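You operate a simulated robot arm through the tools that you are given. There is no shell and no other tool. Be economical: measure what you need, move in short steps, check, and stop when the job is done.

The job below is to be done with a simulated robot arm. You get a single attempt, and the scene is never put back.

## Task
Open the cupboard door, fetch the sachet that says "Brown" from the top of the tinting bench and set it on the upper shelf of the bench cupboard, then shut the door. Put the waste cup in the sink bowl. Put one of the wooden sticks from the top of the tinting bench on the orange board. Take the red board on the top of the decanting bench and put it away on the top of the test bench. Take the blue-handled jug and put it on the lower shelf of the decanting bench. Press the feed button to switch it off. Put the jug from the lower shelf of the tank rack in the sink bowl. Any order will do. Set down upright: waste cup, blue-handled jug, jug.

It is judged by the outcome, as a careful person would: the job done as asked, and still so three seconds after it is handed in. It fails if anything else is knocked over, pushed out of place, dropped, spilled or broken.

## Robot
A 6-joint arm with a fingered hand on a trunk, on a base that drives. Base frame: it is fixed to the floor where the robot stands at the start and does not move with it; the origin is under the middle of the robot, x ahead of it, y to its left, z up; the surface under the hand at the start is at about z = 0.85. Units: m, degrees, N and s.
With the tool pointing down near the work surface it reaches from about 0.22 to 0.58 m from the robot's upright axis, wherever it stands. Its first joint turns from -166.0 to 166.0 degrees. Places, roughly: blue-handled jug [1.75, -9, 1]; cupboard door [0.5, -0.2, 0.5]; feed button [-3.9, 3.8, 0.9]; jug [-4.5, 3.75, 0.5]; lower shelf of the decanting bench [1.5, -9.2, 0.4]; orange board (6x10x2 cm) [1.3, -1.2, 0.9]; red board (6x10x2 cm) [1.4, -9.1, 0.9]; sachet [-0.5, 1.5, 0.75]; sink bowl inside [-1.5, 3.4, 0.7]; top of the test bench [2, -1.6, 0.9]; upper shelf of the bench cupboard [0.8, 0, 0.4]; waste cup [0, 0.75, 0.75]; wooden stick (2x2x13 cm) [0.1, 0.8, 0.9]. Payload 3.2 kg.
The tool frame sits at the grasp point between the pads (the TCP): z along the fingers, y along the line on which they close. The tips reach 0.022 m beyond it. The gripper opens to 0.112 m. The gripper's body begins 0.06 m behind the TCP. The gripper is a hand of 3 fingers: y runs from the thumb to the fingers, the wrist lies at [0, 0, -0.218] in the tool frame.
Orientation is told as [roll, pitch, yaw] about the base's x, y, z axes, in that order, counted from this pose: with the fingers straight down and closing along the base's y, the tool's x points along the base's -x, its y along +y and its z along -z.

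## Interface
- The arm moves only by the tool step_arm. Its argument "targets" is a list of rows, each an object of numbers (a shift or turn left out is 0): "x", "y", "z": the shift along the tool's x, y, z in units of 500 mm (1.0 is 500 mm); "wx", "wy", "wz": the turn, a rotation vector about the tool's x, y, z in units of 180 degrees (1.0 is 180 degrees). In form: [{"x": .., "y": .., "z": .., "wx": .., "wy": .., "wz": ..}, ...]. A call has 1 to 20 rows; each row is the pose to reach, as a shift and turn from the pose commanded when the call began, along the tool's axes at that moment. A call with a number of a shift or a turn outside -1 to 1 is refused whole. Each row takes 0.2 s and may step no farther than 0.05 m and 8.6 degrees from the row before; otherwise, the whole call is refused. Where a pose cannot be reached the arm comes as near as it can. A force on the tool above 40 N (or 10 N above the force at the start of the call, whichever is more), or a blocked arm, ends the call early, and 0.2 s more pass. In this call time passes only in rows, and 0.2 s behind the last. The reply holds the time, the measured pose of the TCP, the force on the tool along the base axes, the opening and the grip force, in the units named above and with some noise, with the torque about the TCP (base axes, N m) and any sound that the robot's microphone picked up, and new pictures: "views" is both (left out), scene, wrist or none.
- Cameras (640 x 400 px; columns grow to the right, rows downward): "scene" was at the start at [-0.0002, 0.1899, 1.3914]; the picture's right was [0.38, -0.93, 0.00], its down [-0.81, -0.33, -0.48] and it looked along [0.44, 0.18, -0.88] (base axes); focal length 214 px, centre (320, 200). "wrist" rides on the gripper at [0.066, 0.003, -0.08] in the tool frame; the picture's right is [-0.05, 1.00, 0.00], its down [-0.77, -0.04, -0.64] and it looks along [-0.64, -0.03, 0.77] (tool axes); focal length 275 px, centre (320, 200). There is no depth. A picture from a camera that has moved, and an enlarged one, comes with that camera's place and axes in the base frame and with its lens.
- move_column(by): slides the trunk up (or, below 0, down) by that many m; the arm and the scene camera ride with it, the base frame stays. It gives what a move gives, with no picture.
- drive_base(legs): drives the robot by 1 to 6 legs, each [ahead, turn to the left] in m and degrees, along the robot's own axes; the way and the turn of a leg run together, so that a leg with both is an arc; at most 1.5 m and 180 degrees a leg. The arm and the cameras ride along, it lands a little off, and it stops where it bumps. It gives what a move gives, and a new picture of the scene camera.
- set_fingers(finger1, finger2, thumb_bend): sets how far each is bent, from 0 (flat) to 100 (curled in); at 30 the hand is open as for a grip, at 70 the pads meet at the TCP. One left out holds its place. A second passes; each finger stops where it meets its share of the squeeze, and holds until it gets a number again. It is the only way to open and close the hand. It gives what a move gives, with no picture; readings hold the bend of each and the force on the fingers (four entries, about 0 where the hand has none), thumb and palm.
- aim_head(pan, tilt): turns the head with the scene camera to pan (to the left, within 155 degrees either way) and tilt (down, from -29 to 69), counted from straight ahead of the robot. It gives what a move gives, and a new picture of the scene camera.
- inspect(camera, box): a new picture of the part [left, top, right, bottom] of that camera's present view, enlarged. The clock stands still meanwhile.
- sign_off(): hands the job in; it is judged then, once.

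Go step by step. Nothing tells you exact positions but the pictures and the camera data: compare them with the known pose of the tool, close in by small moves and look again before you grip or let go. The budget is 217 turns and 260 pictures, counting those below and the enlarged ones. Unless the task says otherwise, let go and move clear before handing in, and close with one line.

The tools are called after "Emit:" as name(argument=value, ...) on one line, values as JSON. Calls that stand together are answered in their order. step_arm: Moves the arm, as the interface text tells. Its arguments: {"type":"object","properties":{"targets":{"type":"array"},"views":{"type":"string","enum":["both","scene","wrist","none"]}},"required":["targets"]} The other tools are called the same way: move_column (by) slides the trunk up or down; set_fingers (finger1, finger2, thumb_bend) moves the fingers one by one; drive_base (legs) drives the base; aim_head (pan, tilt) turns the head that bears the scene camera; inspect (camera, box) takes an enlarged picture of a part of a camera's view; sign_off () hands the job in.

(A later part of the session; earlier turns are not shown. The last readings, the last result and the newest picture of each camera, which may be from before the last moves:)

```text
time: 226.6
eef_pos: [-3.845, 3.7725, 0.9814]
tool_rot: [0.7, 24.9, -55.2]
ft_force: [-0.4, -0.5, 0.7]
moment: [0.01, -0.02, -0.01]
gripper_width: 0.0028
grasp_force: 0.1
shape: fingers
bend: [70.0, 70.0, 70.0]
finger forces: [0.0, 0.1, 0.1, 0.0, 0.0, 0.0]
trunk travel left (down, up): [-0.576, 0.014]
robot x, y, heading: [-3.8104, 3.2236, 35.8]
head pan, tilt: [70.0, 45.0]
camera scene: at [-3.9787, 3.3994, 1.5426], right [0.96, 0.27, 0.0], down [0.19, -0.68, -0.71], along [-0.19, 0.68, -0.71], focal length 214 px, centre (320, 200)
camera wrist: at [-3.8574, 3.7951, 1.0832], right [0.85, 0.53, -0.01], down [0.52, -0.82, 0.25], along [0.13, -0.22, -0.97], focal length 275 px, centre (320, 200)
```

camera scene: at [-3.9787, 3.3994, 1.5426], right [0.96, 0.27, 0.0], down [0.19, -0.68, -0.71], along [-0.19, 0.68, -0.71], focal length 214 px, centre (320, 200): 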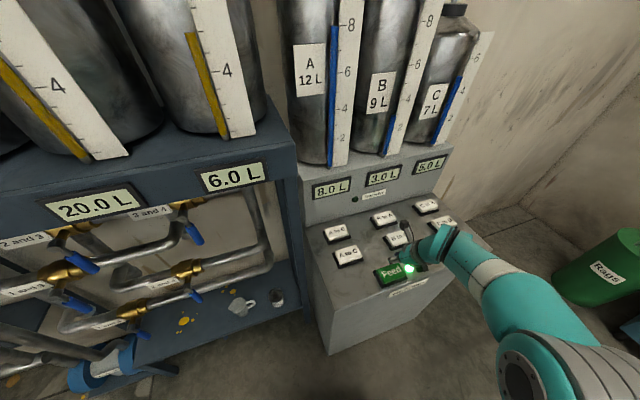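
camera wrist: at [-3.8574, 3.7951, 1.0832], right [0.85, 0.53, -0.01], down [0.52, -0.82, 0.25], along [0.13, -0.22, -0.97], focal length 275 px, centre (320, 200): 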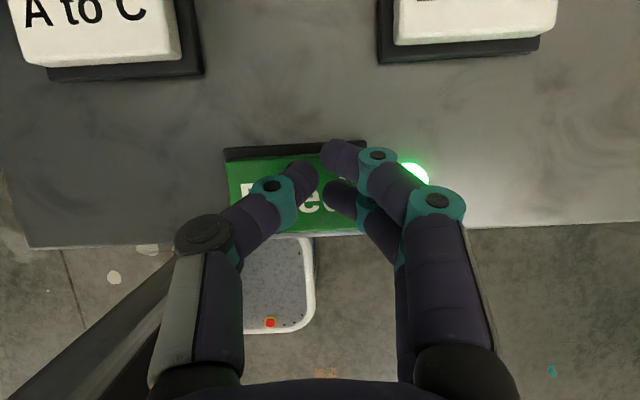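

Adjust to button centre and press downward.

Emit:
step_arm(targets=[{"x": -0.045, "y": -0.034, "z": 0.03}, {"x": -0.087, "y": -0.034, "z": 0.092}, {"x": -0.0955, "y": -0.034, "z": 0.11}, {"x": -0.1, "y": -0.034, "z": 0.119}])

```text
time: 227.2
eef_pos: [-3.8487, 3.7529, 0.9389]
tool_rot: [1.4, 26.6, -54.8]
ft_force: [-1.1, -8.1, 31.4]
moment: [-0.21, 0.23, 0.08]
gripper_width: 0.0001
grasp_force: 21.4
shape: fingers
bend: [70.0, 76.0, 73.0]
finger forces: [0.0, 13.9, 0.1, 0.0, 28.2, 0.0]
trunk travel left (down, up): [-0.576, 0.014]
robot x, y, heading: [-3.813, 3.2169, 35.7]
head pan, tilt: [70.0, 45.0]
heard: click
stopped in row 3: the force on the tool passed its limit at 76 N (the readings are from after the stop); the commanded pose is now the measured one
camera scene: at [-3.9776, 3.3946, 1.5438], right [0.96, 0.27, 0.0], down [0.19, -0.68, -0.71], along [-0.19, 0.68, -0.71], focal length 214 px, centre (320, 200)
camera wrist: at [-3.8604, 3.7729, 1.0416], right [0.85, 0.53, 0.0], down [0.52, -0.83, 0.22], along [0.12, -0.19, -0.97], focal length 275 px, centre (320, 200)
```

scene: 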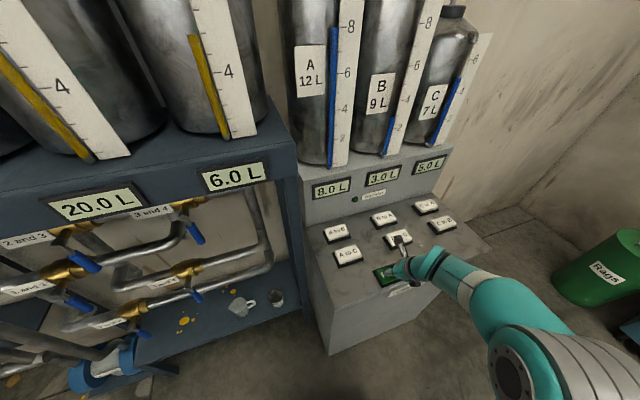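
wrist: 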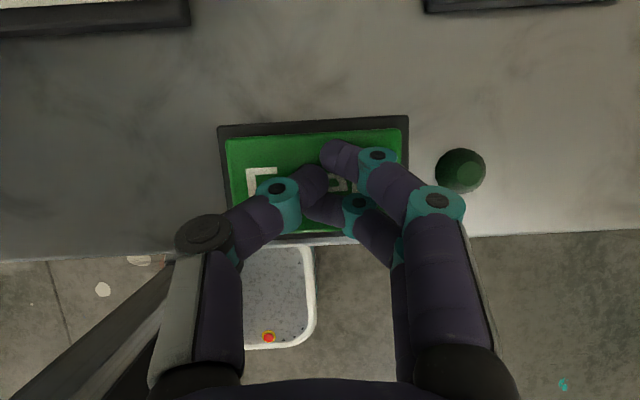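

Click heard and the lamp went off. Lift and retract, then verify.

Emit:
step_arm(targets=[{"x": 0.04, "z": -0.08}, {"x": 0.06, "z": -0.16}, {"x": 0.02, "z": -0.22}, {"x": -0.06, "z": -0.26}, {"x": -0.15, "z": -0.29}, {"x": -0.24, "z": -0.32}], views="scene")

Emit:
inspect(camera="scene", box=[160, 220, 460, 400])

```text
time: 228.6
eef_pos: [-3.7494, 3.6061, 1.0271]
tool_rot: [1.5, 26.2, -54.9]
ft_force: [-0.1, -0.1, 0.2]
moment: [0.01, -0.02, -0.03]
gripper_width: 0.0024
grasp_force: 0.1
shape: fingers
bend: [70.0, 70.0, 70.0]
finger forces: [0.1, 0.0, 0.0, 0.0, 0.0, 0.0]
trunk travel left (down, up): [-0.576, 0.014]
robot x, y, heading: [-3.8086, 3.2221, 35.6]
head pan, tilt: [70.0, 45.0]
camera scene: at [-3.9783, 3.3978, 1.5428], right [0.96, 0.27, 0.0], down [0.19, -0.68, -0.71], along [-0.19, 0.68, -0.71], focal length 214 px, centre (320, 200)
```

scene: 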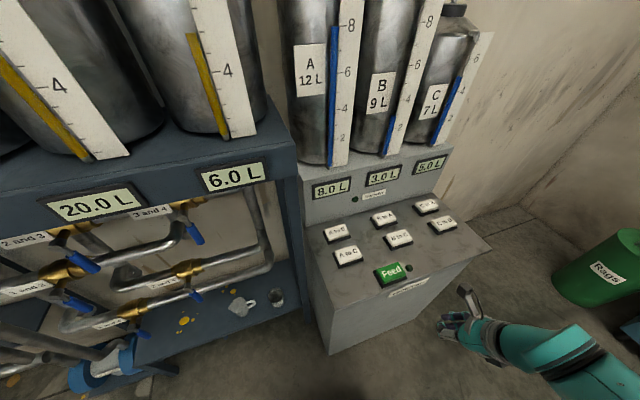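

```text
2.13 times, centred on (310, 310) of scene
camera zoom: at [-3.9783, 3.3978, 1.5428], right [0.96, 0.27, 0.0], down [0.19, -0.68, -0.71], along [-0.19, 0.68, -0.71], focal length 458 px, centre (341, -35)
```

zoom: 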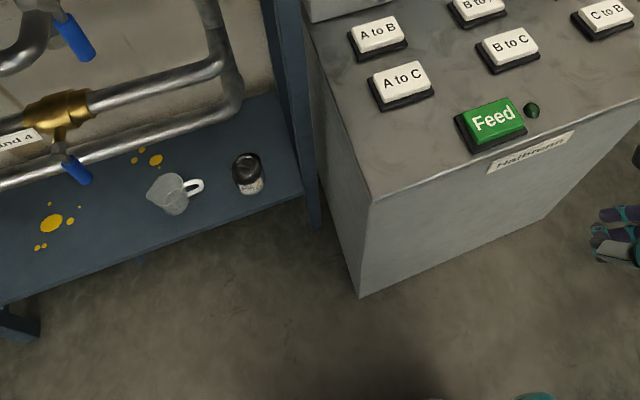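

Feed is off. The jug is near (-4.45,3.655) on the shelf (z≈0.37) with its handle pointing right. Retract, open the hand, and move the base there.

Emit:
step_arm(targets=[{"x": -0.06, "y": 0.06, "z": -0.03}, {"x": -0.12, "y": 0.12, "z": -0.06}, {"x": -0.18, "y": 0.18, "z": -0.08}], views="none")

Emit:
drive_base(legs=[[0, -22.5], [-0.5, 0], [0, 22]])

Emit:
aim_head(pan=80, tilt=50)

Emit:
set_fingers(finger1=28, finger2=28, thumb_bend=28)

```text
time: 229.4
eef_pos: [-3.6197, 3.5757, 1.0235]
tool_rot: [1.3, 26.3, -55.0]
ft_force: [-0.1, -0.2, 0.0]
moment: [-0.04, -0.01, -0.02]
gripper_width: 0.0022
grasp_force: 0.1
shape: fingers
bend: [70.0, 70.0, 70.0]
finger forces: [0.1, 0.0, 0.0, 0.0, 0.0, 0.0]
trunk travel left (down, up): [-0.576, 0.014]
robot x, y, heading: [-3.8106, 3.2192, 35.6]
head pan, tilt: [70.0, 45.0]
```

```text
time: 234.7
eef_pos: [-4.098, 3.4622, 1.0239]
tool_rot: [1.4, 26.2, -55.4]
ft_force: [-0.4, 0.0, 0.2]
moment: [0.03, -0.01, 0.02]
gripper_width: 0.0024
grasp_force: 0.0
shape: fingers
bend: [70.0, 70.0, 70.0]
finger forces: [0.1, 0.1, 0.0, 0.0, 0.0, 0.0]
trunk travel left (down, up): [-0.576, 0.014]
robot x, y, heading: [-4.2926, 3.1116, 35.2]
head pan, tilt: [70.0, 45.0]
camera scene: at [-4.4581, 3.2873, 1.5427], right [0.97, 0.26, 0.0], down [0.18, -0.68, -0.71], along [-0.18, 0.68, -0.71], focal length 214 px, centre (320, 200)
```

scene: 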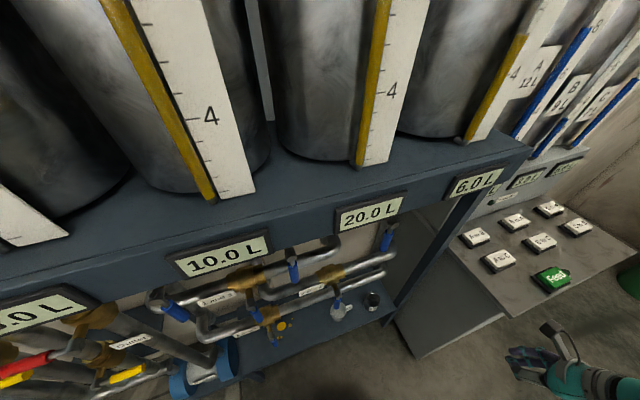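

```text
time: 235.4
eef_pos: [-4.0984, 3.4617, 1.0229]
tool_rot: [1.3, 26.2, -55.5]
ft_force: [-0.3, 0.3, 0.0]
moment: [0.02, -0.03, -0.02]
gripper_width: 0.0025
grasp_force: 0.0
shape: fingers
bend: [70.0, 70.0, 70.0]
finger forces: [0.0, 0.0, 0.1, 0.0, 0.0, 0.1]
trunk travel left (down, up): [-0.576, 0.014]
robot x, y, heading: [-4.2941, 3.1061, 35.0]
head pan, tilt: [80.0, 50.0]
camera scene: at [-4.4693, 3.2785, 1.5358], right [0.91, 0.42, 0.0], down [0.32, -0.69, -0.64], along [-0.27, 0.58, -0.77], focal length 214 px, centre (320, 200)
```

scene: 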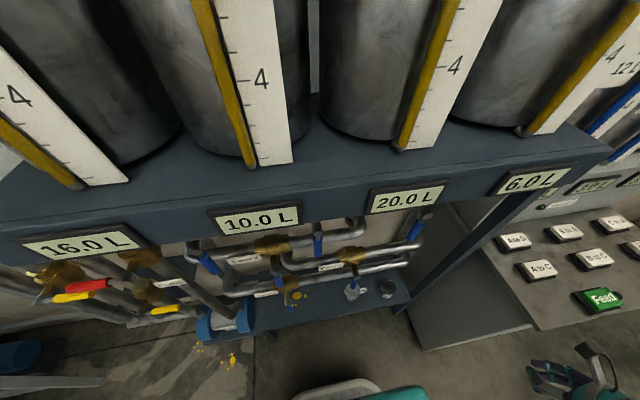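

```text
time: 236.4
eef_pos: [-4.0977, 3.4617, 1.0235]
tool_rot: [1.4, 26.3, -55.4]
ft_force: [0.1, -0.1, -1.3]
moment: [-0.01, 0.01, 0.0]
gripper_width: 0.1147
grasp_force: 0.1
shape: fingers
bend: [28.0, 28.0, 28.0]
finger forces: [0.1, 0.0, 0.0, 0.0, 0.1, 0.1]
trunk travel left (down, up): [-0.576, 0.014]
robot x, y, heading: [-4.2945, 3.1074, 35.1]
head pan, tilt: [80.0, 50.0]
```

Jug confirmed near (-4.46,3.653). Lower the trunk and re-orient the hand to come in at 45° from the left, avoiding the handle.

Emit:
move_column(by=-0.4)

Emit:
step_arm(targets=[{"x": 0.048, "y": -0.06, "z": 0.024, "wy": 0.0173}, {"x": 0.096, "y": -0.12, "z": 0.047, "wy": 0.0347}, {"x": 0.144, "y": -0.18, "z": 0.071, "wy": 0.052}, {"x": 0.191, "y": -0.24, "z": 0.095, "wy": 0.0693}, {"x": 0.239, "y": -0.3, "z": 0.118, "wy": 0.0867}, {"x": 0.287, "y": -0.36, "z": 0.142, "wy": 0.104}], views="wrist")

```text
time: 240.2
eef_pos: [-4.0984, 3.4629, 0.6226]
tool_rot: [1.5, 26.2, -55.5]
ft_force: [1.2, -0.9, -0.1]
moment: [-0.01, -0.04, -0.01]
gripper_width: 0.1147
grasp_force: 0.0
shape: fingers
bend: [28.0, 28.0, 28.0]
finger forces: [0.1, 0.0, 0.0, 0.0, 0.0, 0.0]
trunk travel left (down, up): [-0.176, 0.414]
robot x, y, heading: [-4.2931, 3.1066, 35.3]
head pan, tilt: [80.0, 50.0]
```

```text
time: 241.6
eef_pos: [-4.338, 3.4936, 0.6196]
tool_rot: [2.0, 44.9, -54.6]
ft_force: [0.1, -0.5, 0.3]
moment: [-0.02, -0.03, 0.01]
gripper_width: 0.115
grasp_force: 0.1
shape: fingers
bend: [28.0, 28.0, 28.0]
finger forces: [0.1, 0.1, 0.0, 0.1, 0.1, 0.1]
trunk travel left (down, up): [-0.176, 0.414]
robot x, y, heading: [-4.2903, 3.1074, 35.1]
head pan, tilt: [80.0, 50.0]
camera wrist: at [-4.3313, 3.4856, 0.7229], right [0.85, 0.53, -0.01], down [0.53, -0.84, -0.09], along [-0.06, 0.07, -1.0], focal length 275 px, centre (320, 200)
```

wrist: 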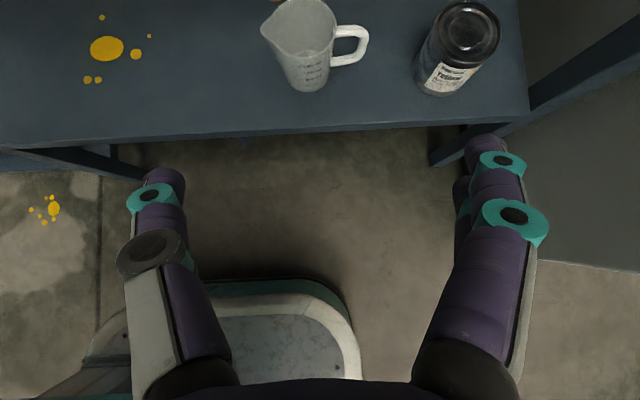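

Clear view of the jug: centre (-4.456,3.65), rim z≈0.46. Swing the hand to come from its left-front.

Emit:
step_arm(targets=[{"x": 0.009, "y": -0.05, "z": 0.02, "wx": -0.0327, "wz": 0.0327}, {"x": 0.018, "y": -0.1, "z": 0.05, "wx": -0.0655, "wz": 0.0655}, {"x": 0.027, "y": -0.14, "z": 0.1, "wx": -0.0982, "wz": 0.0982}, {"x": 0.036, "y": -0.17, "z": 0.16, "wx": -0.131, "wz": 0.131}, {"x": 0.045, "y": -0.185, "z": 0.225, "wx": -0.1637, "wz": 0.1637}, {"x": 0.054, "y": -0.19, "z": 0.291, "wx": -0.1964, "wz": 0.1964}])

```text
time: 243.0
eef_pos: [-4.2297, 3.5164, 0.4629]
tool_rot: [-6.8, 48.7, -104.4]
ft_force: [0.5, 0.0, 0.3]
moment: [-0.01, -0.01, 0.06]
gripper_width: 0.1151
grasp_force: 0.1
shape: fingers
bend: [28.0, 28.0, 28.0]
finger forces: [0.0, 0.0, 0.0, 0.1, 0.0, 0.0]
out of reach, approached as far as the arm can: row 2, 3, 4, 5, 6
trunk travel left (down, up): [-0.176, 0.414]
robot x, y, heading: [-4.2952, 3.1079, 35.1]
head pan, tilt: [80.0, 50.0]
camera scene: at [-4.4693, 3.2788, 1.1357], right [0.91, 0.42, 0.0], down [0.33, -0.69, -0.64], along [-0.27, 0.58, -0.77], focal length 214 px, centre (320, 200)
camera wrist: at [-4.2203, 3.4971, 0.5644], right [0.98, -0.19, -0.11], down [-0.21, -0.97, -0.16], along [-0.08, 0.18, -0.98], focal length 275 px, centre (320, 200)
```

scene: 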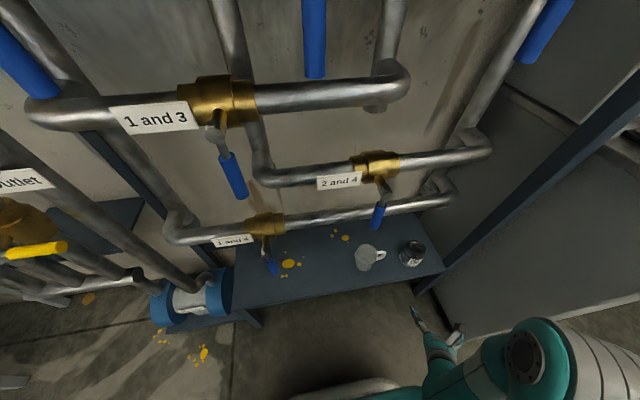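
wrist: 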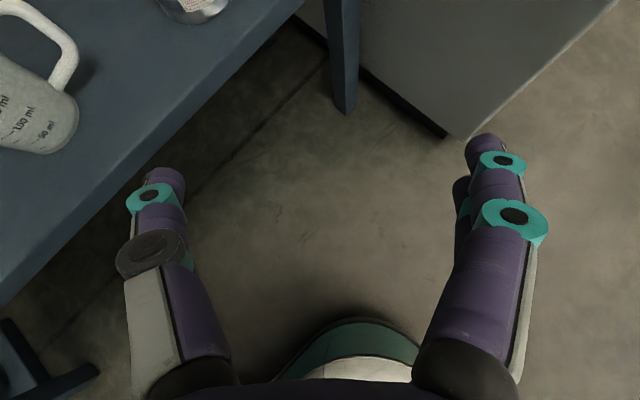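

The arm fell short on the way (too near its own axis midway). Re-issue the end pose and see if it now converges.

Emit:
step_arm(targets=[{"z": 0.002}, {"z": 0.004}, {"z": 0.002}], views="wrist")

```text
time: 243.8
eef_pos: [-4.2292, 3.5197, 0.4628]
tool_rot: [-7.3, 49.0, -104.7]
ft_force: [0.5, -0.4, -0.1]
moment: [-0.03, 0.01, -0.02]
gripper_width: 0.1153
grasp_force: 0.0
shape: fingers
bend: [28.0, 28.0, 28.0]
finger forces: [0.1, 0.0, 0.0, 0.1, 0.1, 0.0]
trunk travel left (down, up): [-0.176, 0.414]
robot x, y, heading: [-4.2924, 3.104, 35.0]
head pan, tilt: [80.0, 50.0]
camera wrist: at [-4.2197, 3.5, 0.5649], right [0.97, -0.19, -0.12], down [-0.21, -0.96, -0.16], along [-0.08, 0.18, -0.98], focal length 275 px, centre (320, 200)
```

wrist: 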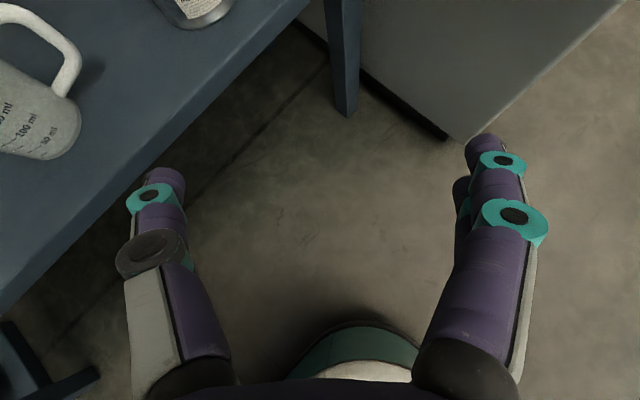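

Orientation is right; now move the wrist outward then across at safe height to the left of the jug.

Emit:
step_arm(targets=[{"z": -0.052, "x": 0.06, "wx": -0.005, "wz": -0.006}, {"z": -0.085, "x": 0.138, "y": -0.03, "wx": -0.01, "wz": -0.012}, {"z": -0.047, "x": 0.172, "y": -0.092, "wx": -0.015, "wz": -0.018}, {"z": 0.002, "x": 0.214, "y": -0.168, "wx": -0.02, "wz": -0.024}, {"z": 0.0535, "x": 0.259, "y": -0.248, "wx": -0.0255, "wz": -0.0294}, {"z": 0.002, "x": 0.214, "y": -0.306, "wx": -0.0255, "wz": -0.0294}, {"z": -0.051, "x": 0.168, "y": -0.364, "wx": -0.0255, "wz": -0.0294}, {"z": -0.108, "x": 0.118, "y": -0.43, "wx": -0.0255, "wz": -0.0294}, {"z": -0.177, "x": 0.058, "y": -0.506, "wx": -0.0255, "wz": -0.0294}])

```text
refused: row 5 steps farther than a row can; nothing moved
```

Emit:
step_arm(targets=[{"z": -0.052, "x": 0.06, "wx": -0.005, "wz": -0.006}, {"z": -0.085, "x": 0.138, "y": -0.03, "wx": -0.01, "wz": -0.012}, {"z": -0.047, "x": 0.172, "y": -0.092, "wx": -0.015, "wz": -0.018}, {"z": -0.008, "x": 0.205, "y": -0.153, "wx": -0.02, "wz": -0.024}, {"z": 0.03, "x": 0.239, "y": -0.21, "wx": -0.0255, "wz": -0.0294}, {"z": 0.0535, "x": 0.259, "y": -0.248, "wx": -0.0255, "wz": -0.0294}, {"z": 0.002, "x": 0.214, "y": -0.306, "wx": -0.0255, "wz": -0.0294}, {"z": -0.045, "x": 0.173, "y": -0.358, "wx": -0.0255, "wz": -0.0294}, {"z": -0.092, "x": 0.132, "y": -0.412, "wx": -0.0255, "wz": -0.0294}, {"z": -0.135, "x": 0.095, "y": -0.459, "wx": -0.0255, "wz": -0.0294}, {"z": -0.177, "x": 0.058, "y": -0.506, "wx": -0.0255, "wz": -0.0294}])

```text
time: 246.2
eef_pos: [-4.2414, 3.5329, 0.4982]
tool_rot: [-3.8, 52.0, -96.8]
ft_force: [-0.1, 0.6, 0.2]
moment: [0.01, -0.01, 0.0]
gripper_width: 0.1151
grasp_force: 0.1
shape: fingers
bend: [28.0, 28.0, 28.0]
finger forces: [0.0, 0.0, 0.1, 0.0, 0.0, 0.0]
out of reach, approached as far as the arm can: row 1, 2, 3, 4, 5, 6, 7, 8, 9, 10, 11
trunk travel left (down, up): [-0.176, 0.414]
robot x, y, heading: [-4.2908, 3.1085, 35.3]
head pan, tilt: [80.0, 50.0]
camera scene: at [-4.4694, 3.2785, 1.1358], right [0.91, 0.42, 0.0], down [0.33, -0.69, -0.64], along [-0.27, 0.58, -0.77], focal length 214 px, centre (320, 200)
camera wrist: at [-4.2357, 3.5098, 0.6004], right [0.99, -0.1, -0.08], down [-0.11, -0.97, -0.22], along [-0.05, 0.22, -0.97], focal length 275 px, centre (320, 200)
```

scene: 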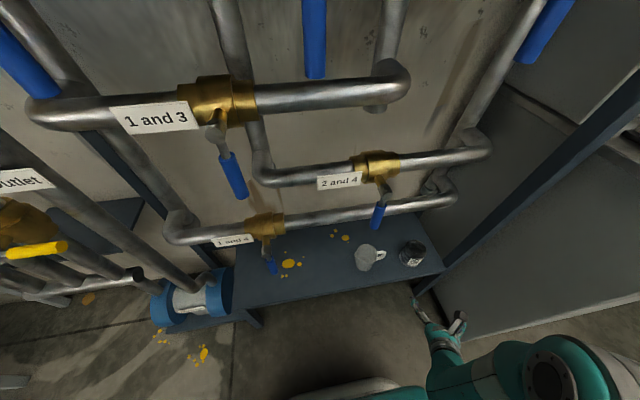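
wrist: 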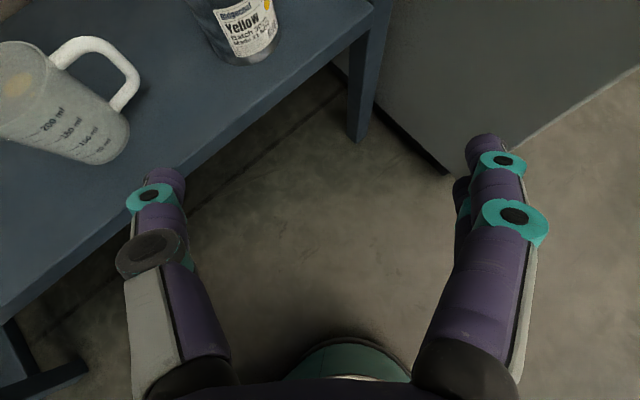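

The arm's wrist can't take that angle from here; I'll reposition the base further back so the approach is radial.

Emit:
drive_base(legs=[[0, -16], [-0.28, 0], [0, 16]])

Emit:
step_arm(targets=[{"x": 0.02}], views="wrist")

```text
time: 250.1
eef_pos: [-4.5146, 3.4414, 0.4987]
tool_rot: [-3.8, 51.9, -96.3]
ft_force: [-0.2, 0.1, -0.7]
moment: [-0.02, -0.01, 0.04]
gripper_width: 0.1152
grasp_force: 0.1
shape: fingers
bend: [28.0, 28.0, 28.0]
finger forces: [0.1, 0.0, 0.0, 0.1, 0.0, 0.1]
trunk travel left (down, up): [-0.176, 0.414]
robot x, y, heading: [-4.5625, 3.0169, 35.5]
head pan, tilt: [80.0, 50.0]
camera scene: at [-4.7391, 3.1839, 1.1358], right [0.9, 0.43, 0.0], down [0.33, -0.69, -0.64], along [-0.28, 0.58, -0.77], focal length 214 px, centre (320, 200)
```

scene: 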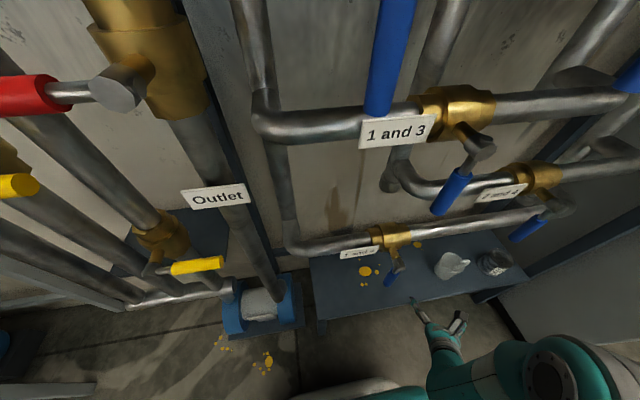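

```text
time: 250.4
eef_pos: [-4.5126, 3.4462, 0.5058]
tool_rot: [-4.1, 52.1, -96.4]
ft_force: [-0.3, 1.3, -0.4]
moment: [0.0, -0.01, 0.01]
gripper_width: 0.1151
grasp_force: 0.0
shape: fingers
bend: [28.0, 28.0, 28.0]
finger forces: [0.0, 0.0, 0.0, 0.0, 0.0, 0.1]
trunk travel left (down, up): [-0.176, 0.414]
robot x, y, heading: [-4.5621, 3.0157, 35.7]
head pan, tilt: [80.0, 50.0]
camera wrist: at [-4.5052, 3.4226, 0.6082], right [0.99, -0.08, -0.08], down [-0.1, -0.97, -0.22], along [-0.06, 0.22, -0.97], focal length 275 px, centre (320, 200)
```

wrist: 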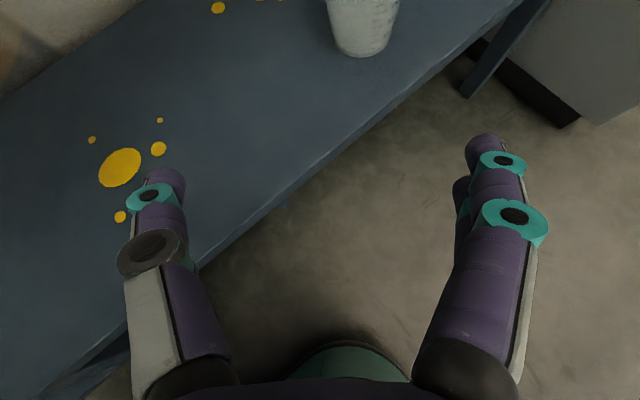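

Now the approach is nearly radial. Advance partway while levelling the hand.

Emit:
step_arm(targets=[{"x": 0.04, "y": 0.01, "z": 0.052, "wx": -0.018, "wy": -0.017, "wz": 0.003}, {"x": 0.081, "y": 0.02, "z": 0.104, "wx": -0.036, "wy": -0.034, "wz": 0.006}, {"x": 0.122, "y": 0.031, "z": 0.156, "wx": -0.053, "wy": -0.05, "wz": 0.009}])

```text
time: 251.2
eef_pos: [-4.4188, 3.5407, 0.5148]
tool_rot: [-1.1, 42.8, -98.8]
ft_force: [0.2, -0.3, -0.2]
moment: [-0.01, -0.01, 0.0]
gripper_width: 0.1149
grasp_force: 0.0
shape: fingers
bend: [28.0, 28.0, 28.0]
finger forces: [0.1, 0.0, 0.1, 0.0, 0.1, 0.0]
out of reach, approached as far as the arm can: row 1, 2, 3
trunk travel left (down, up): [-0.176, 0.414]
robot x, y, heading: [-4.56, 3.0128, 35.6]
head pan, tilt: [80.0, 50.0]
camera scene: at [-4.7392, 3.1838, 1.1358], right [0.9, 0.43, 0.0], down [0.33, -0.69, -0.64], along [-0.28, 0.58, -0.77], focal length 214 px, centre (320, 200)
camera wrist: at [-4.4135, 3.5332, 0.6204], right [0.98, -0.18, -0.05], down [-0.18, -0.98, -0.06], along [-0.04, 0.06, -1.0], focal length 275 px, centre (320, 200)
```

scene: 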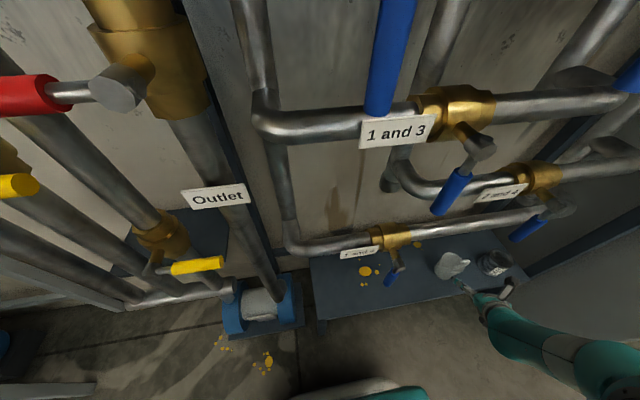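
wrist: 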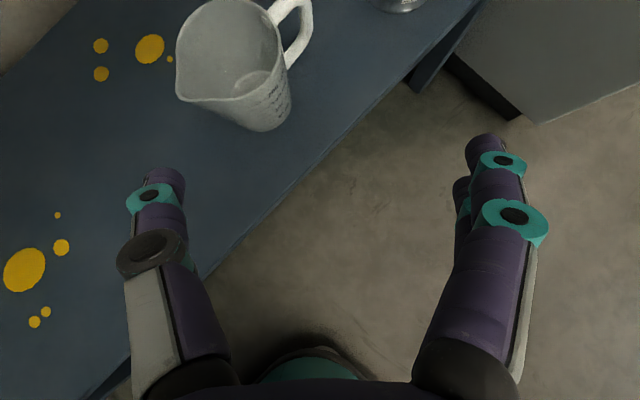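

The arm is working at the low end of its range; I'll raise the hand relative to the trunk, then lower the trunk.

Emit:
step_arm(targets=[{"x": 0.04, "z": -0.082}, {"x": 0.08, "z": -0.164}, {"x": 0.119, "z": -0.245}], views="none")

Emit:
move_column(by=-0.17)

Emit:
step_arm(targets=[{"x": 0.02, "z": -0.02}])

```text
time: 252.1
eef_pos: [-4.4213, 3.5061, 0.6363]
tool_rot: [-1.4, 42.8, -98.8]
ft_force: [0.6, 0.2, 0.9]
moment: [0.01, 0.0, 0.0]
gripper_width: 0.115
grasp_force: 0.0
shape: fingers
bend: [28.0, 28.0, 28.0]
finger forces: [0.0, 0.0, 0.1, 0.1, 0.1, 0.0]
out of reach, approached as far as the arm can: row 3
trunk travel left (down, up): [-0.176, 0.414]
robot x, y, heading: [-4.5596, 3.0162, 35.6]
head pan, tilt: [80.0, 50.0]
```

```text
time: 254.0
eef_pos: [-4.4213, 3.5055, 0.4657]
tool_rot: [-1.3, 42.7, -98.8]
ft_force: [0.0, -0.8, -0.4]
moment: [0.0, -0.03, 0.02]
gripper_width: 0.1153
grasp_force: 0.0
shape: fingers
bend: [28.0, 28.0, 28.0]
finger forces: [0.0, 0.0, 0.0, 0.0, 0.1, 0.0]
trunk travel left (down, up): [-0.006, 0.584]
robot x, y, heading: [-4.5593, 3.0157, 35.6]
head pan, tilt: [80.0, 50.0]
```

```text
time: 254.4
eef_pos: [-4.4209, 3.5044, 0.4794]
tool_rot: [-1.2, 42.7, -98.8]
ft_force: [-0.4, -0.5, 0.0]
moment: [0.01, 0.01, -0.02]
gripper_width: 0.1152
grasp_force: 0.2
shape: fingers
bend: [28.0, 28.0, 28.0]
finger forces: [0.0, 0.0, 0.1, 0.0, 0.1, 0.0]
trunk travel left (down, up): [-0.006, 0.584]
robot x, y, heading: [-4.5616, 3.0142, 35.6]
head pan, tilt: [80.0, 50.0]
camera scene: at [-4.7391, 3.1839, 0.9658], right [0.9, 0.43, 0.0], down [0.33, -0.69, -0.64], along [-0.28, 0.58, -0.77], focal length 214 px, centre (320, 200)
camera wrist: at [-4.4159, 3.4989, 0.5848], right [0.98, -0.17, -0.05], down [-0.17, -0.98, -0.06], along [-0.04, 0.06, -1.0], focal length 275 px, centre (320, 200)
```

scene: 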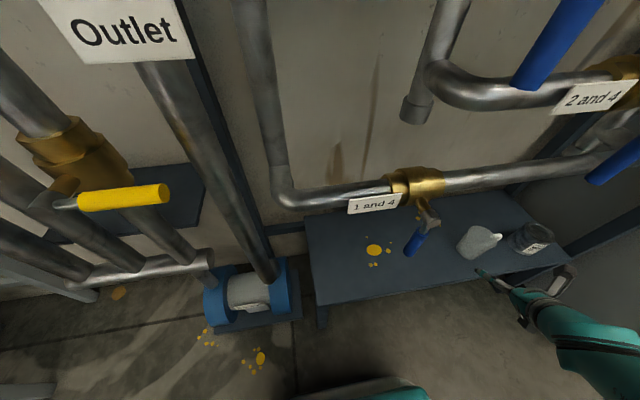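
wrist: 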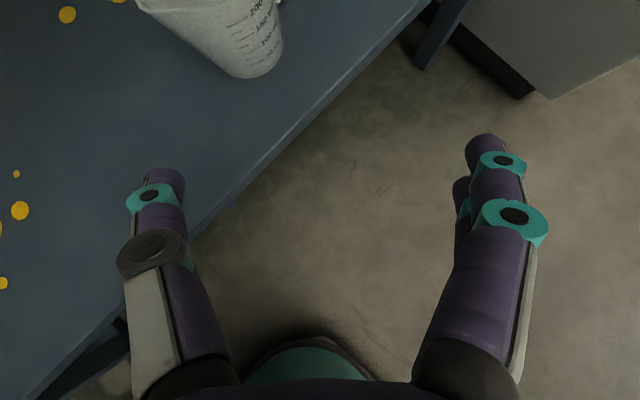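

Better. Rotate the heading to ~55° and shift left for a pregrasp in line with the handle axis.

Emit:
step_arm(targets=[{"x": 0.022, "y": -0.053, "z": 0.006, "wx": -0.0246, "wz": 0.0264}, {"x": 0.043, "y": -0.106, "z": 0.012, "wx": -0.0493, "wz": 0.0528}, {"x": 0.065, "y": -0.158, "z": 0.019, "wx": -0.0739, "wz": 0.0792}, {"x": 0.086, "y": -0.211, "z": 0.025, "wx": -0.0985, "wz": 0.1056}])

```text
time: 255.4
eef_pos: [-4.5216, 3.5601, 0.5019]
tool_rot: [-1.1, 42.3, -124.7]
ft_force: [-0.8, 0.3, 0.1]
moment: [0.02, 0.0, -0.06]
gripper_width: 0.1152
grasp_force: 0.1
shape: fingers
bend: [28.0, 28.0, 28.0]
finger forces: [0.0, 0.1, 0.0, 0.1, 0.0, 0.1]
out of reach, approached as far as the arm can: row 1, 2
trunk travel left (down, up): [-0.006, 0.584]
robot x, y, heading: [-4.5639, 3.0166, 35.7]
head pan, tilt: [80.0, 50.0]
camera scene: at [-4.739, 3.1838, 0.9658], right [0.9, 0.43, 0.0], down [0.33, -0.69, -0.64], along [-0.28, 0.58, -0.77], focal length 214 px, centre (320, 200)
camera wrist: at [-4.5196, 3.5526, 0.6065], right [0.81, -0.59, -0.05], down [-0.59, -0.81, -0.05], along [-0.01, 0.07, -1.0], focal length 275 px, centre (320, 200)
```

scene: 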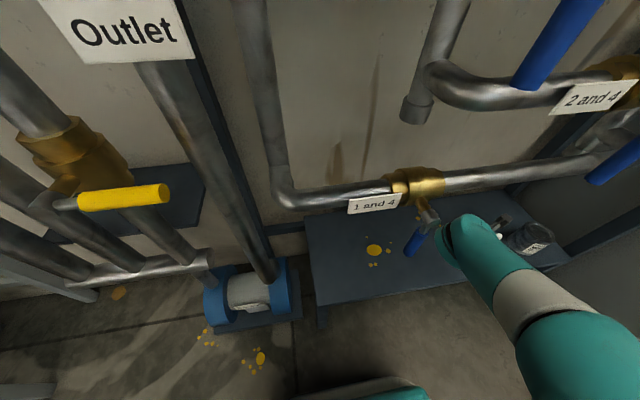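
wrist: 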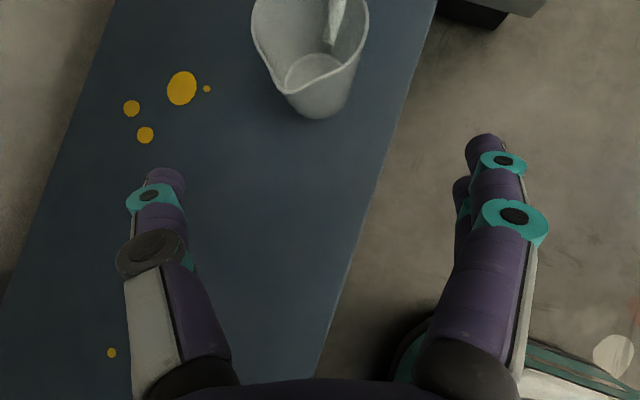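

Reached; the handle now points directly away. Move in on the jug.

Emit:
step_arm(targets=[{"x": 0.02, "y": -0.003, "z": 0.07}, {"x": 0.028, "y": -0.006, "z": 0.15}, {"x": 0.033, "y": -0.006, "z": 0.228}])

```text
time: 256.2
eef_pos: [-4.4755, 3.6363, 0.4275]
tool_rot: [-1.0, 42.4, -124.5]
ft_force: [-0.3, -0.2, 0.2]
moment: [0.01, -0.02, 0.0]
gripper_width: 0.1152
grasp_force: 0.0
shape: fingers
bend: [28.0, 28.0, 28.0]
finger forces: [0.0, 0.0, 0.0, 0.0, 0.1, 0.0]
trunk travel left (down, up): [-0.006, 0.584]
robot x, y, heading: [-4.5584, 3.0117, 35.7]
head pan, tilt: [80.0, 50.0]
camera scene: at [-4.7391, 3.1837, 0.9658], right [0.9, 0.43, 0.0], down [0.33, -0.69, -0.64], along [-0.28, 0.58, -0.77], focal length 214 px, centre (320, 200)
camera wrist: at [-4.4733, 3.6283, 0.5327], right [0.81, -0.59, -0.04], down [-0.59, -0.81, -0.05], along [-0.01, 0.07, -1.0], focal length 275 px, centre (320, 200)
```

scene: 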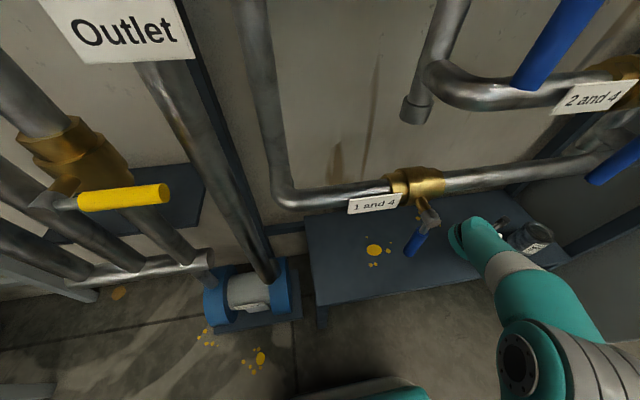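
wrist: 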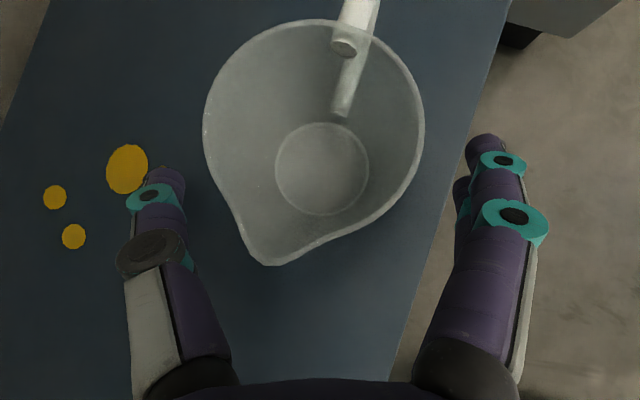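

Jug axis is ~2 cm ahead of the TCP; move that forward and close.

Emit:
step_arm(targets=[{"x": 0.026, "z": 0.024}], views="none")

Emit:
set_fingers(finger1=62, finger2=62, thumb_bend=62)

Emit:
step_arm(targets=[{"x": 0.03, "z": -0.034}, {"x": 0.06, "z": -0.068}], views="wrist")

```text
time: 256.6
eef_pos: [-4.465, 3.6503, 0.428]
tool_rot: [-1.0, 42.4, -124.5]
ft_force: [0.5, -0.3, -0.2]
moment: [-0.02, 0.02, 0.01]
gripper_width: 0.1152
grasp_force: 0.1
shape: fingers
bend: [28.0, 28.0, 28.0]
finger forces: [0.0, 0.0, 0.0, 0.0, 0.0, 0.0]
trunk travel left (down, up): [-0.006, 0.584]
robot x, y, heading: [-4.5598, 3.0162, 35.5]
head pan, tilt: [80.0, 50.0]
```

```text
time: 257.6
eef_pos: [-4.4662, 3.6502, 0.4279]
tool_rot: [-0.9, 42.3, -124.6]
ft_force: [-0.9, -0.8, -0.4]
moment: [0.03, -0.01, 0.01]
gripper_width: 0.0582
grasp_force: 17.5
shape: fingers
bend: [51.0, 48.0, 55.0]
finger forces: [10.3, 7.4, 0.0, 0.0, 17.4, 0.0]
trunk travel left (down, up): [-0.006, 0.584]
robot x, y, heading: [-4.5596, 3.015, 35.4]
head pan, tilt: [80.0, 50.0]
```

```text
time: 258.2
eef_pos: [-4.4644, 3.6485, 0.4747]
tool_rot: [-1.0, 42.4, -124.5]
ft_force: [-0.1, -0.4, -0.2]
moment: [0.02, 0.01, 0.01]
gripper_width: 0.0577
grasp_force: 17.3
shape: fingers
bend: [51.0, 48.0, 55.0]
finger forces: [10.3, 7.4, 0.0, 0.0, 17.4, 0.1]
trunk travel left (down, up): [-0.006, 0.584]
robot x, y, heading: [-4.5599, 3.0111, 35.6]
head pan, tilt: [80.0, 50.0]
camera wrist: at [-4.4631, 3.643, 0.579], right [0.81, -0.59, -0.04], down [-0.59, -0.81, -0.05], along [-0.01, 0.07, -1.0], focal length 275 px, centre (320, 200)
```

wrist: 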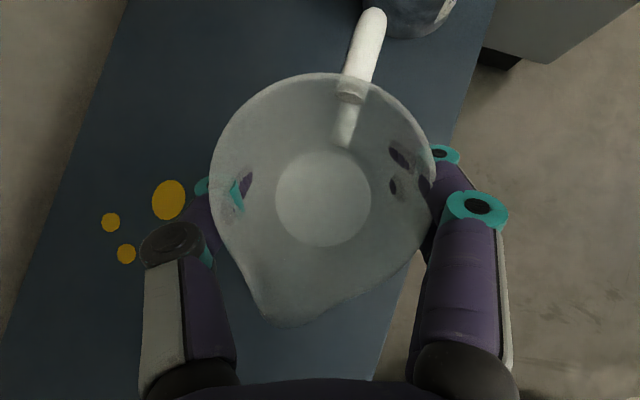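

Jug is held. Pull it out toward the robot.

Emit:
step_arm(targets=[{"x": -0.015, "y": 0.078, "z": -0.027}, {"x": -0.03, "y": 0.156, "z": -0.054}, {"x": -0.045, "y": 0.234, "z": -0.081}, {"x": -0.06, "y": 0.312, "z": -0.108}, {"x": -0.075, "y": 0.39, "z": -0.135}, {"x": -0.089, "y": 0.468, "z": -0.162}], views="scene")

```text
time: 259.6
eef_pos: [-4.317, 3.4484, 0.5019]
tool_rot: [-1.1, 42.4, -124.6]
ft_force: [-1.0, -0.2, 0.0]
moment: [-0.03, 0.0, 0.01]
gripper_width: 0.0576
grasp_force: 16.4
shape: fingers
bend: [52.0, 48.0, 55.0]
finger forces: [9.7, 7.3, 0.0, 0.1, 16.4, 0.1]
trunk travel left (down, up): [-0.006, 0.584]
robot x, y, heading: [-4.5607, 3.0154, 35.5]
head pan, tilt: [80.0, 50.0]
camera scene: at [-4.7391, 3.184, 0.9657], right [0.9, 0.43, 0.0], down [0.33, -0.69, -0.64], along [-0.28, 0.58, -0.77], focal length 214 px, centre (320, 200)
```

scene: 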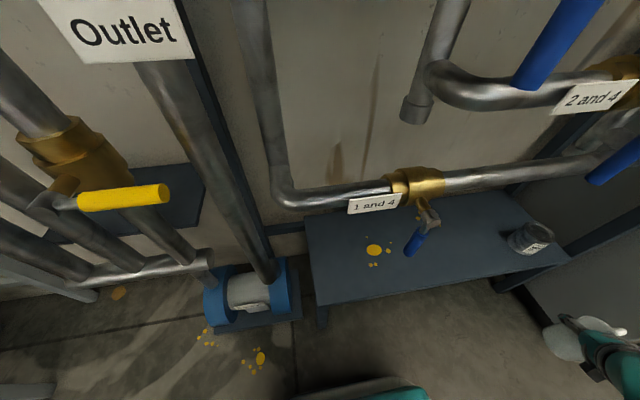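

Raise, then drive back to the sink keeping clear of the console.

Emit:
move_column(by=0.4)

Emit:
move_column(by=0.17)

Emit:
drive_base(legs=[[0, -20], [1.0, 0], [0, 11], [0.95, 0], [0, -70]])

```text
time: 263.4
eef_pos: [-4.3165, 3.4493, 0.9024]
tool_rot: [-1.0, 42.3, -124.6]
ft_force: [0.3, 0.3, -0.3]
moment: [-0.02, 0.01, -0.03]
gripper_width: 0.0576
grasp_force: 16.4
shape: fingers
bend: [52.0, 48.0, 55.0]
finger forces: [9.7, 7.3, 0.0, 0.1, 16.4, 0.0]
trunk travel left (down, up): [-0.406, 0.184]
robot x, y, heading: [-4.5582, 3.0138, 35.6]
head pan, tilt: [80.0, 50.0]
```

```text
time: 265.3
eef_pos: [-4.318, 3.4483, 1.0724]
tool_rot: [-1.0, 42.3, -124.6]
ft_force: [0.2, 0.9, -0.1]
moment: [0.02, 0.03, 0.01]
gripper_width: 0.0579
grasp_force: 16.4
shape: fingers
bend: [52.0, 48.0, 55.0]
finger forces: [9.7, 7.3, 0.0, 0.1, 16.4, 0.0]
trunk travel left (down, up): [-0.576, 0.014]
robot x, y, heading: [-4.5586, 3.0133, 35.9]
head pan, tilt: [80.0, 50.0]
```

```text
time: 279.9
eef_pos: [-2.2797, 3.5748, 1.0702]
tool_rot: [-1.0, 42.2, 157.3]
ft_force: [-0.6, -0.6, -0.2]
moment: [-0.03, 0.04, 0.05]
gripper_width: 0.0574
grasp_force: 16.5
shape: fingers
bend: [52.0, 48.0, 55.0]
finger forces: [9.8, 7.3, 0.1, 0.0, 16.3, 0.1]
trunk travel left (down, up): [-0.576, 0.014]
robot x, y, heading: [-2.7566, 3.7268, -42.6]
head pan, tilt: [80.0, 50.0]
camera scene: at [-2.6252, 3.9334, 1.5358], right [0.61, -0.79, 0.0], down [-0.61, -0.47, -0.64], along [0.51, 0.39, -0.77], focal length 214 px, centre (320, 200)
```

scene: 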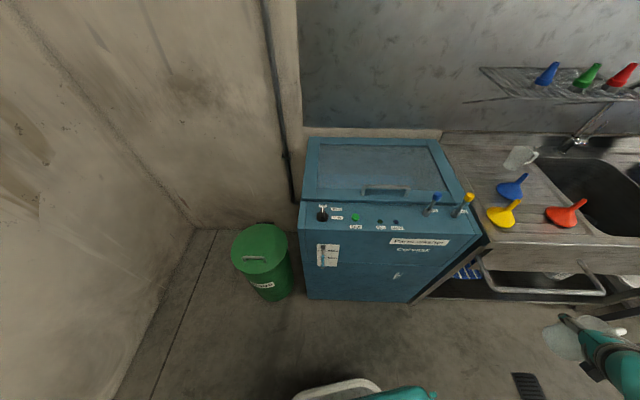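

Emit:
drive_base(legs=[[0, 2.5], [0.9, 0], [0, -14.5]])

Emit:
aim_head(pan=80, tilt=50)

```text
time: 285.9
eef_pos: [-1.6195, 2.9175, 1.072]
tool_rot: [-0.9, 42.3, 146.7]
ft_force: [-0.5, -0.4, -0.2]
moment: [0.03, -0.01, 0.01]
gripper_width: 0.0578
grasp_force: 16.4
shape: fingers
bend: [52.0, 48.0, 55.0]
finger forces: [9.6, 7.3, 0.0, 0.0, 16.3, 0.0]
trunk travel left (down, up): [-0.576, 0.014]
robot x, y, heading: [-2.0609, 3.1533, -53.0]
head pan, tilt: [80.0, 50.0]
camera scene: at [-1.8934, 3.3325, 1.5358], right [0.45, -0.89, 0.0], down [-0.68, -0.35, -0.64], along [0.57, 0.29, -0.77], focal length 214 px, centre (320, 200)
```

scene: 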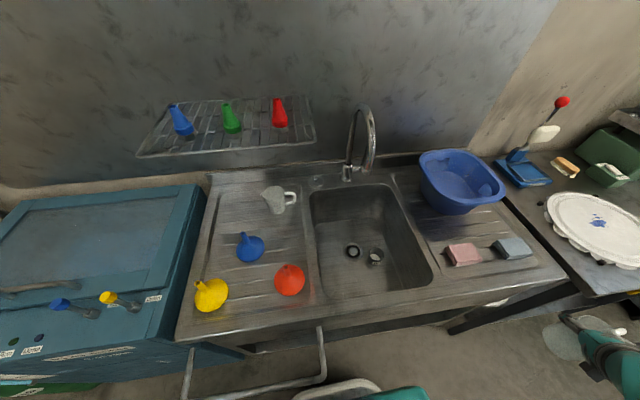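

```text
time: 286.6
eef_pos: [-1.6191, 2.9174, 1.0712]
tool_rot: [-1.0, 42.3, 146.8]
ft_force: [-0.9, 0.6, -0.2]
moment: [0.0, 0.01, -0.01]
gripper_width: 0.0578
grasp_force: 16.6
shape: fingers
bend: [52.0, 48.0, 55.0]
finger forces: [9.6, 7.3, 0.0, 0.0, 16.3, 0.1]
trunk travel left (down, up): [-0.576, 0.014]
robot x, y, heading: [-2.0561, 3.152, -52.8]
head pan, tilt: [80.0, 50.0]
camera scene: at [-1.8934, 3.3328, 1.5358], right [0.45, -0.89, 0.0], down [-0.68, -0.35, -0.64], along [0.57, 0.29, -0.77], focal length 214 px, centre (320, 200)
```

scene: 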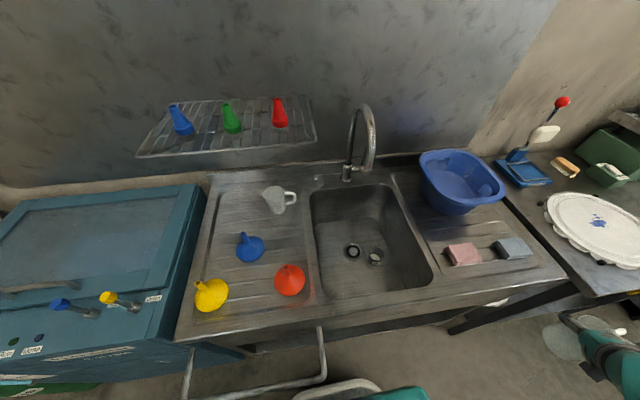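

Everything stands well. Carry the jug over the left-rear part of the bowl while turning the tool to face the sink.

Emit:
step_arm(targets=[{"x": -0.0264, "y": -0.0905, "z": -0.024, "wx": 0.0231, "wz": -0.0254}, {"x": -0.0527, "y": -0.181, "z": -0.048, "wx": 0.0462, "wz": -0.0508}, {"x": -0.0791, "y": -0.2714, "z": -0.072, "wx": 0.0693, "wz": -0.0763}, {"x": -0.1055, "y": -0.3618, "z": -0.096, "wx": 0.0924, "wz": -0.1017}, {"x": -0.1318, "y": -0.4523, "z": -0.12, "wx": 0.1155, "wz": -0.1271}, {"x": -0.1582, "y": -0.5427, "z": -0.144, "wx": 0.1385, "wz": -0.1525}, {"x": -0.1845, "y": -0.6332, "z": -0.168, "wx": 0.1616, "wz": -0.1779}, {"x": -0.2109, "y": -0.7236, "z": -0.192, "wx": 0.1847, "wz": -0.2033}, {"x": -0.2373, "y": -0.8141, "z": -0.216, "wx": 0.2078, "wz": -0.2288}, {"x": -0.2636, "y": -0.9045, "z": -0.24, "wx": 0.2309, "wz": -0.2542}, {"x": -0.29, "y": -0.995, "z": -0.264, "wx": 0.254, "wz": -0.2796}])

```text
time: 288.9
eef_pos: [-1.5168, 3.4425, 1.0781]
tool_rot: [-0.3, 42.9, -144.7]
ft_force: [-0.4, -0.2, -0.2]
moment: [-0.03, 0.02, 0.0]
gripper_width: 0.0573
grasp_force: 15.8
shape: fingers
bend: [52.0, 48.0, 55.0]
finger forces: [9.6, 7.3, 0.0, 0.1, 16.1, 0.0]
trunk travel left (down, up): [-0.576, 0.014]
robot x, y, heading: [-2.0597, 3.1491, -53.0]
head pan, tilt: [80.0, 50.0]
camera scene: at [-1.8928, 3.3336, 1.5356], right [0.45, -0.89, 0.0], down [-0.68, -0.35, -0.64], along [0.57, 0.29, -0.77], focal length 214 px, centre (320, 200)
camera wrist: at [-1.5187, 3.4372, 1.1828], right [0.55, -0.83, -0.04], down [-0.83, -0.55, -0.06], along [0.03, 0.06, -1.0], focal length 275 px, centre (320, 200)
```

scene: 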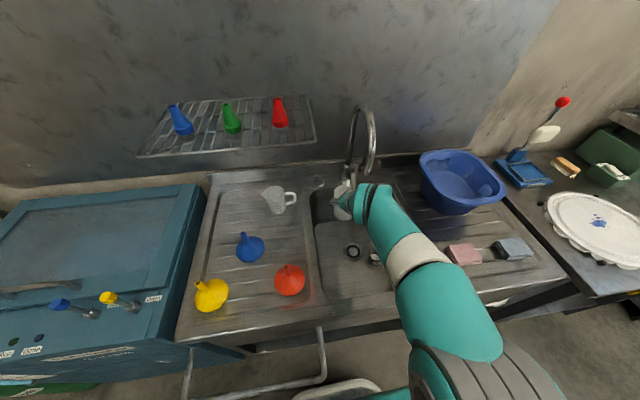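
wrist: 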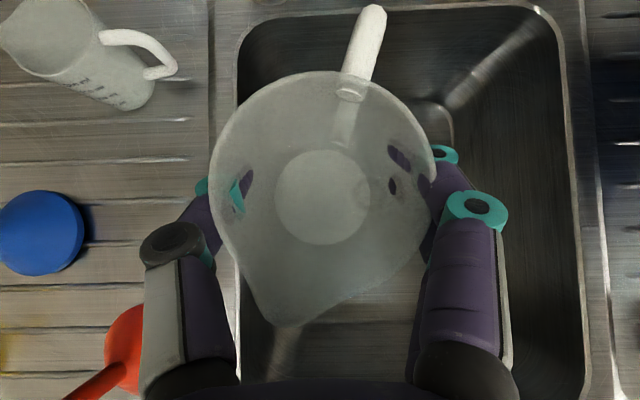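

Shift slightly right and deeper for clearance, then lower.

Emit:
step_arm(targets=[{"x": 0.062, "y": 0.03, "z": 0.057}, {"x": 0.124, "y": 0.06, "z": 0.113}], views="none")

Emit:
move_column(by=-0.17)

Emit:
inspect(camera="wrist", box=[0, 0, 640, 400])

Emit:
inspect(camera="scene", box=[220, 80, 540, 280])

```text
time: 289.6
eef_pos: [-1.4341, 3.4651, 1.0753]
tool_rot: [-0.2, 42.6, -144.7]
ft_force: [-0.1, 0.1, -0.5]
moment: [-0.02, 0.03, -0.03]
gripper_width: 0.0571
grasp_force: 17.7
shape: fingers
bend: [52.0, 48.0, 55.0]
finger forces: [10.5, 7.3, 0.0, 0.1, 17.0, 0.0]
out of reach, approached as far as the arm can: row 2
trunk travel left (down, up): [-0.576, 0.014]
robot x, y, heading: [-2.0554, 3.1499, -52.9]
head pan, tilt: [80.0, 50.0]
```

```text
time: 291.5
eef_pos: [-1.436, 3.4633, 0.9081]
tool_rot: [-0.3, 43.1, -144.7]
ft_force: [-0.3, -0.8, -0.4]
moment: [0.01, -0.02, -0.03]
gripper_width: 0.057
grasp_force: 17.7
shape: fingers
bend: [52.0, 48.0, 55.0]
finger forces: [10.5, 7.3, 0.0, 0.0, 17.0, 0.1]
trunk travel left (down, up): [-0.406, 0.184]
robot x, y, heading: [-2.0604, 3.1501, -53.2]
head pan, tilt: [80.0, 50.0]
```

```text
1.00 times, centred on (320, 200) of wrist (not enlarged: the box is as wide or as high as the picture)
camera zoom: at [-1.437, 3.4574, 1.0132], right [0.55, -0.83, -0.04], down [-0.83, -0.55, -0.06], along [0.03, 0.06, -1.0], focal length 275 px, centre (320, 200)
```

zoom: 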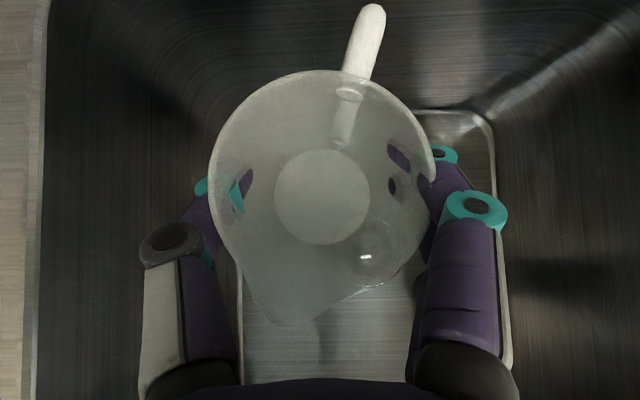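

```text
2.00 times, centred on (380, 180) of scene
camera zoom: at [-1.8934, 3.3328, 1.3658], right [0.45, -0.89, 0.0], down [-0.68, -0.35, -0.64], along [0.57, 0.29, -0.77], focal length 429 px, centre (200, 240)
```

zoom: 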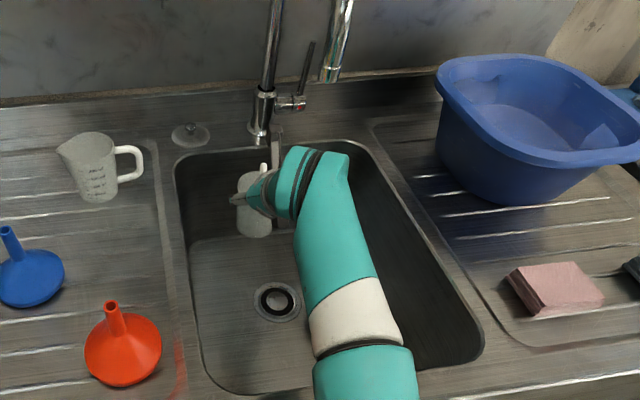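

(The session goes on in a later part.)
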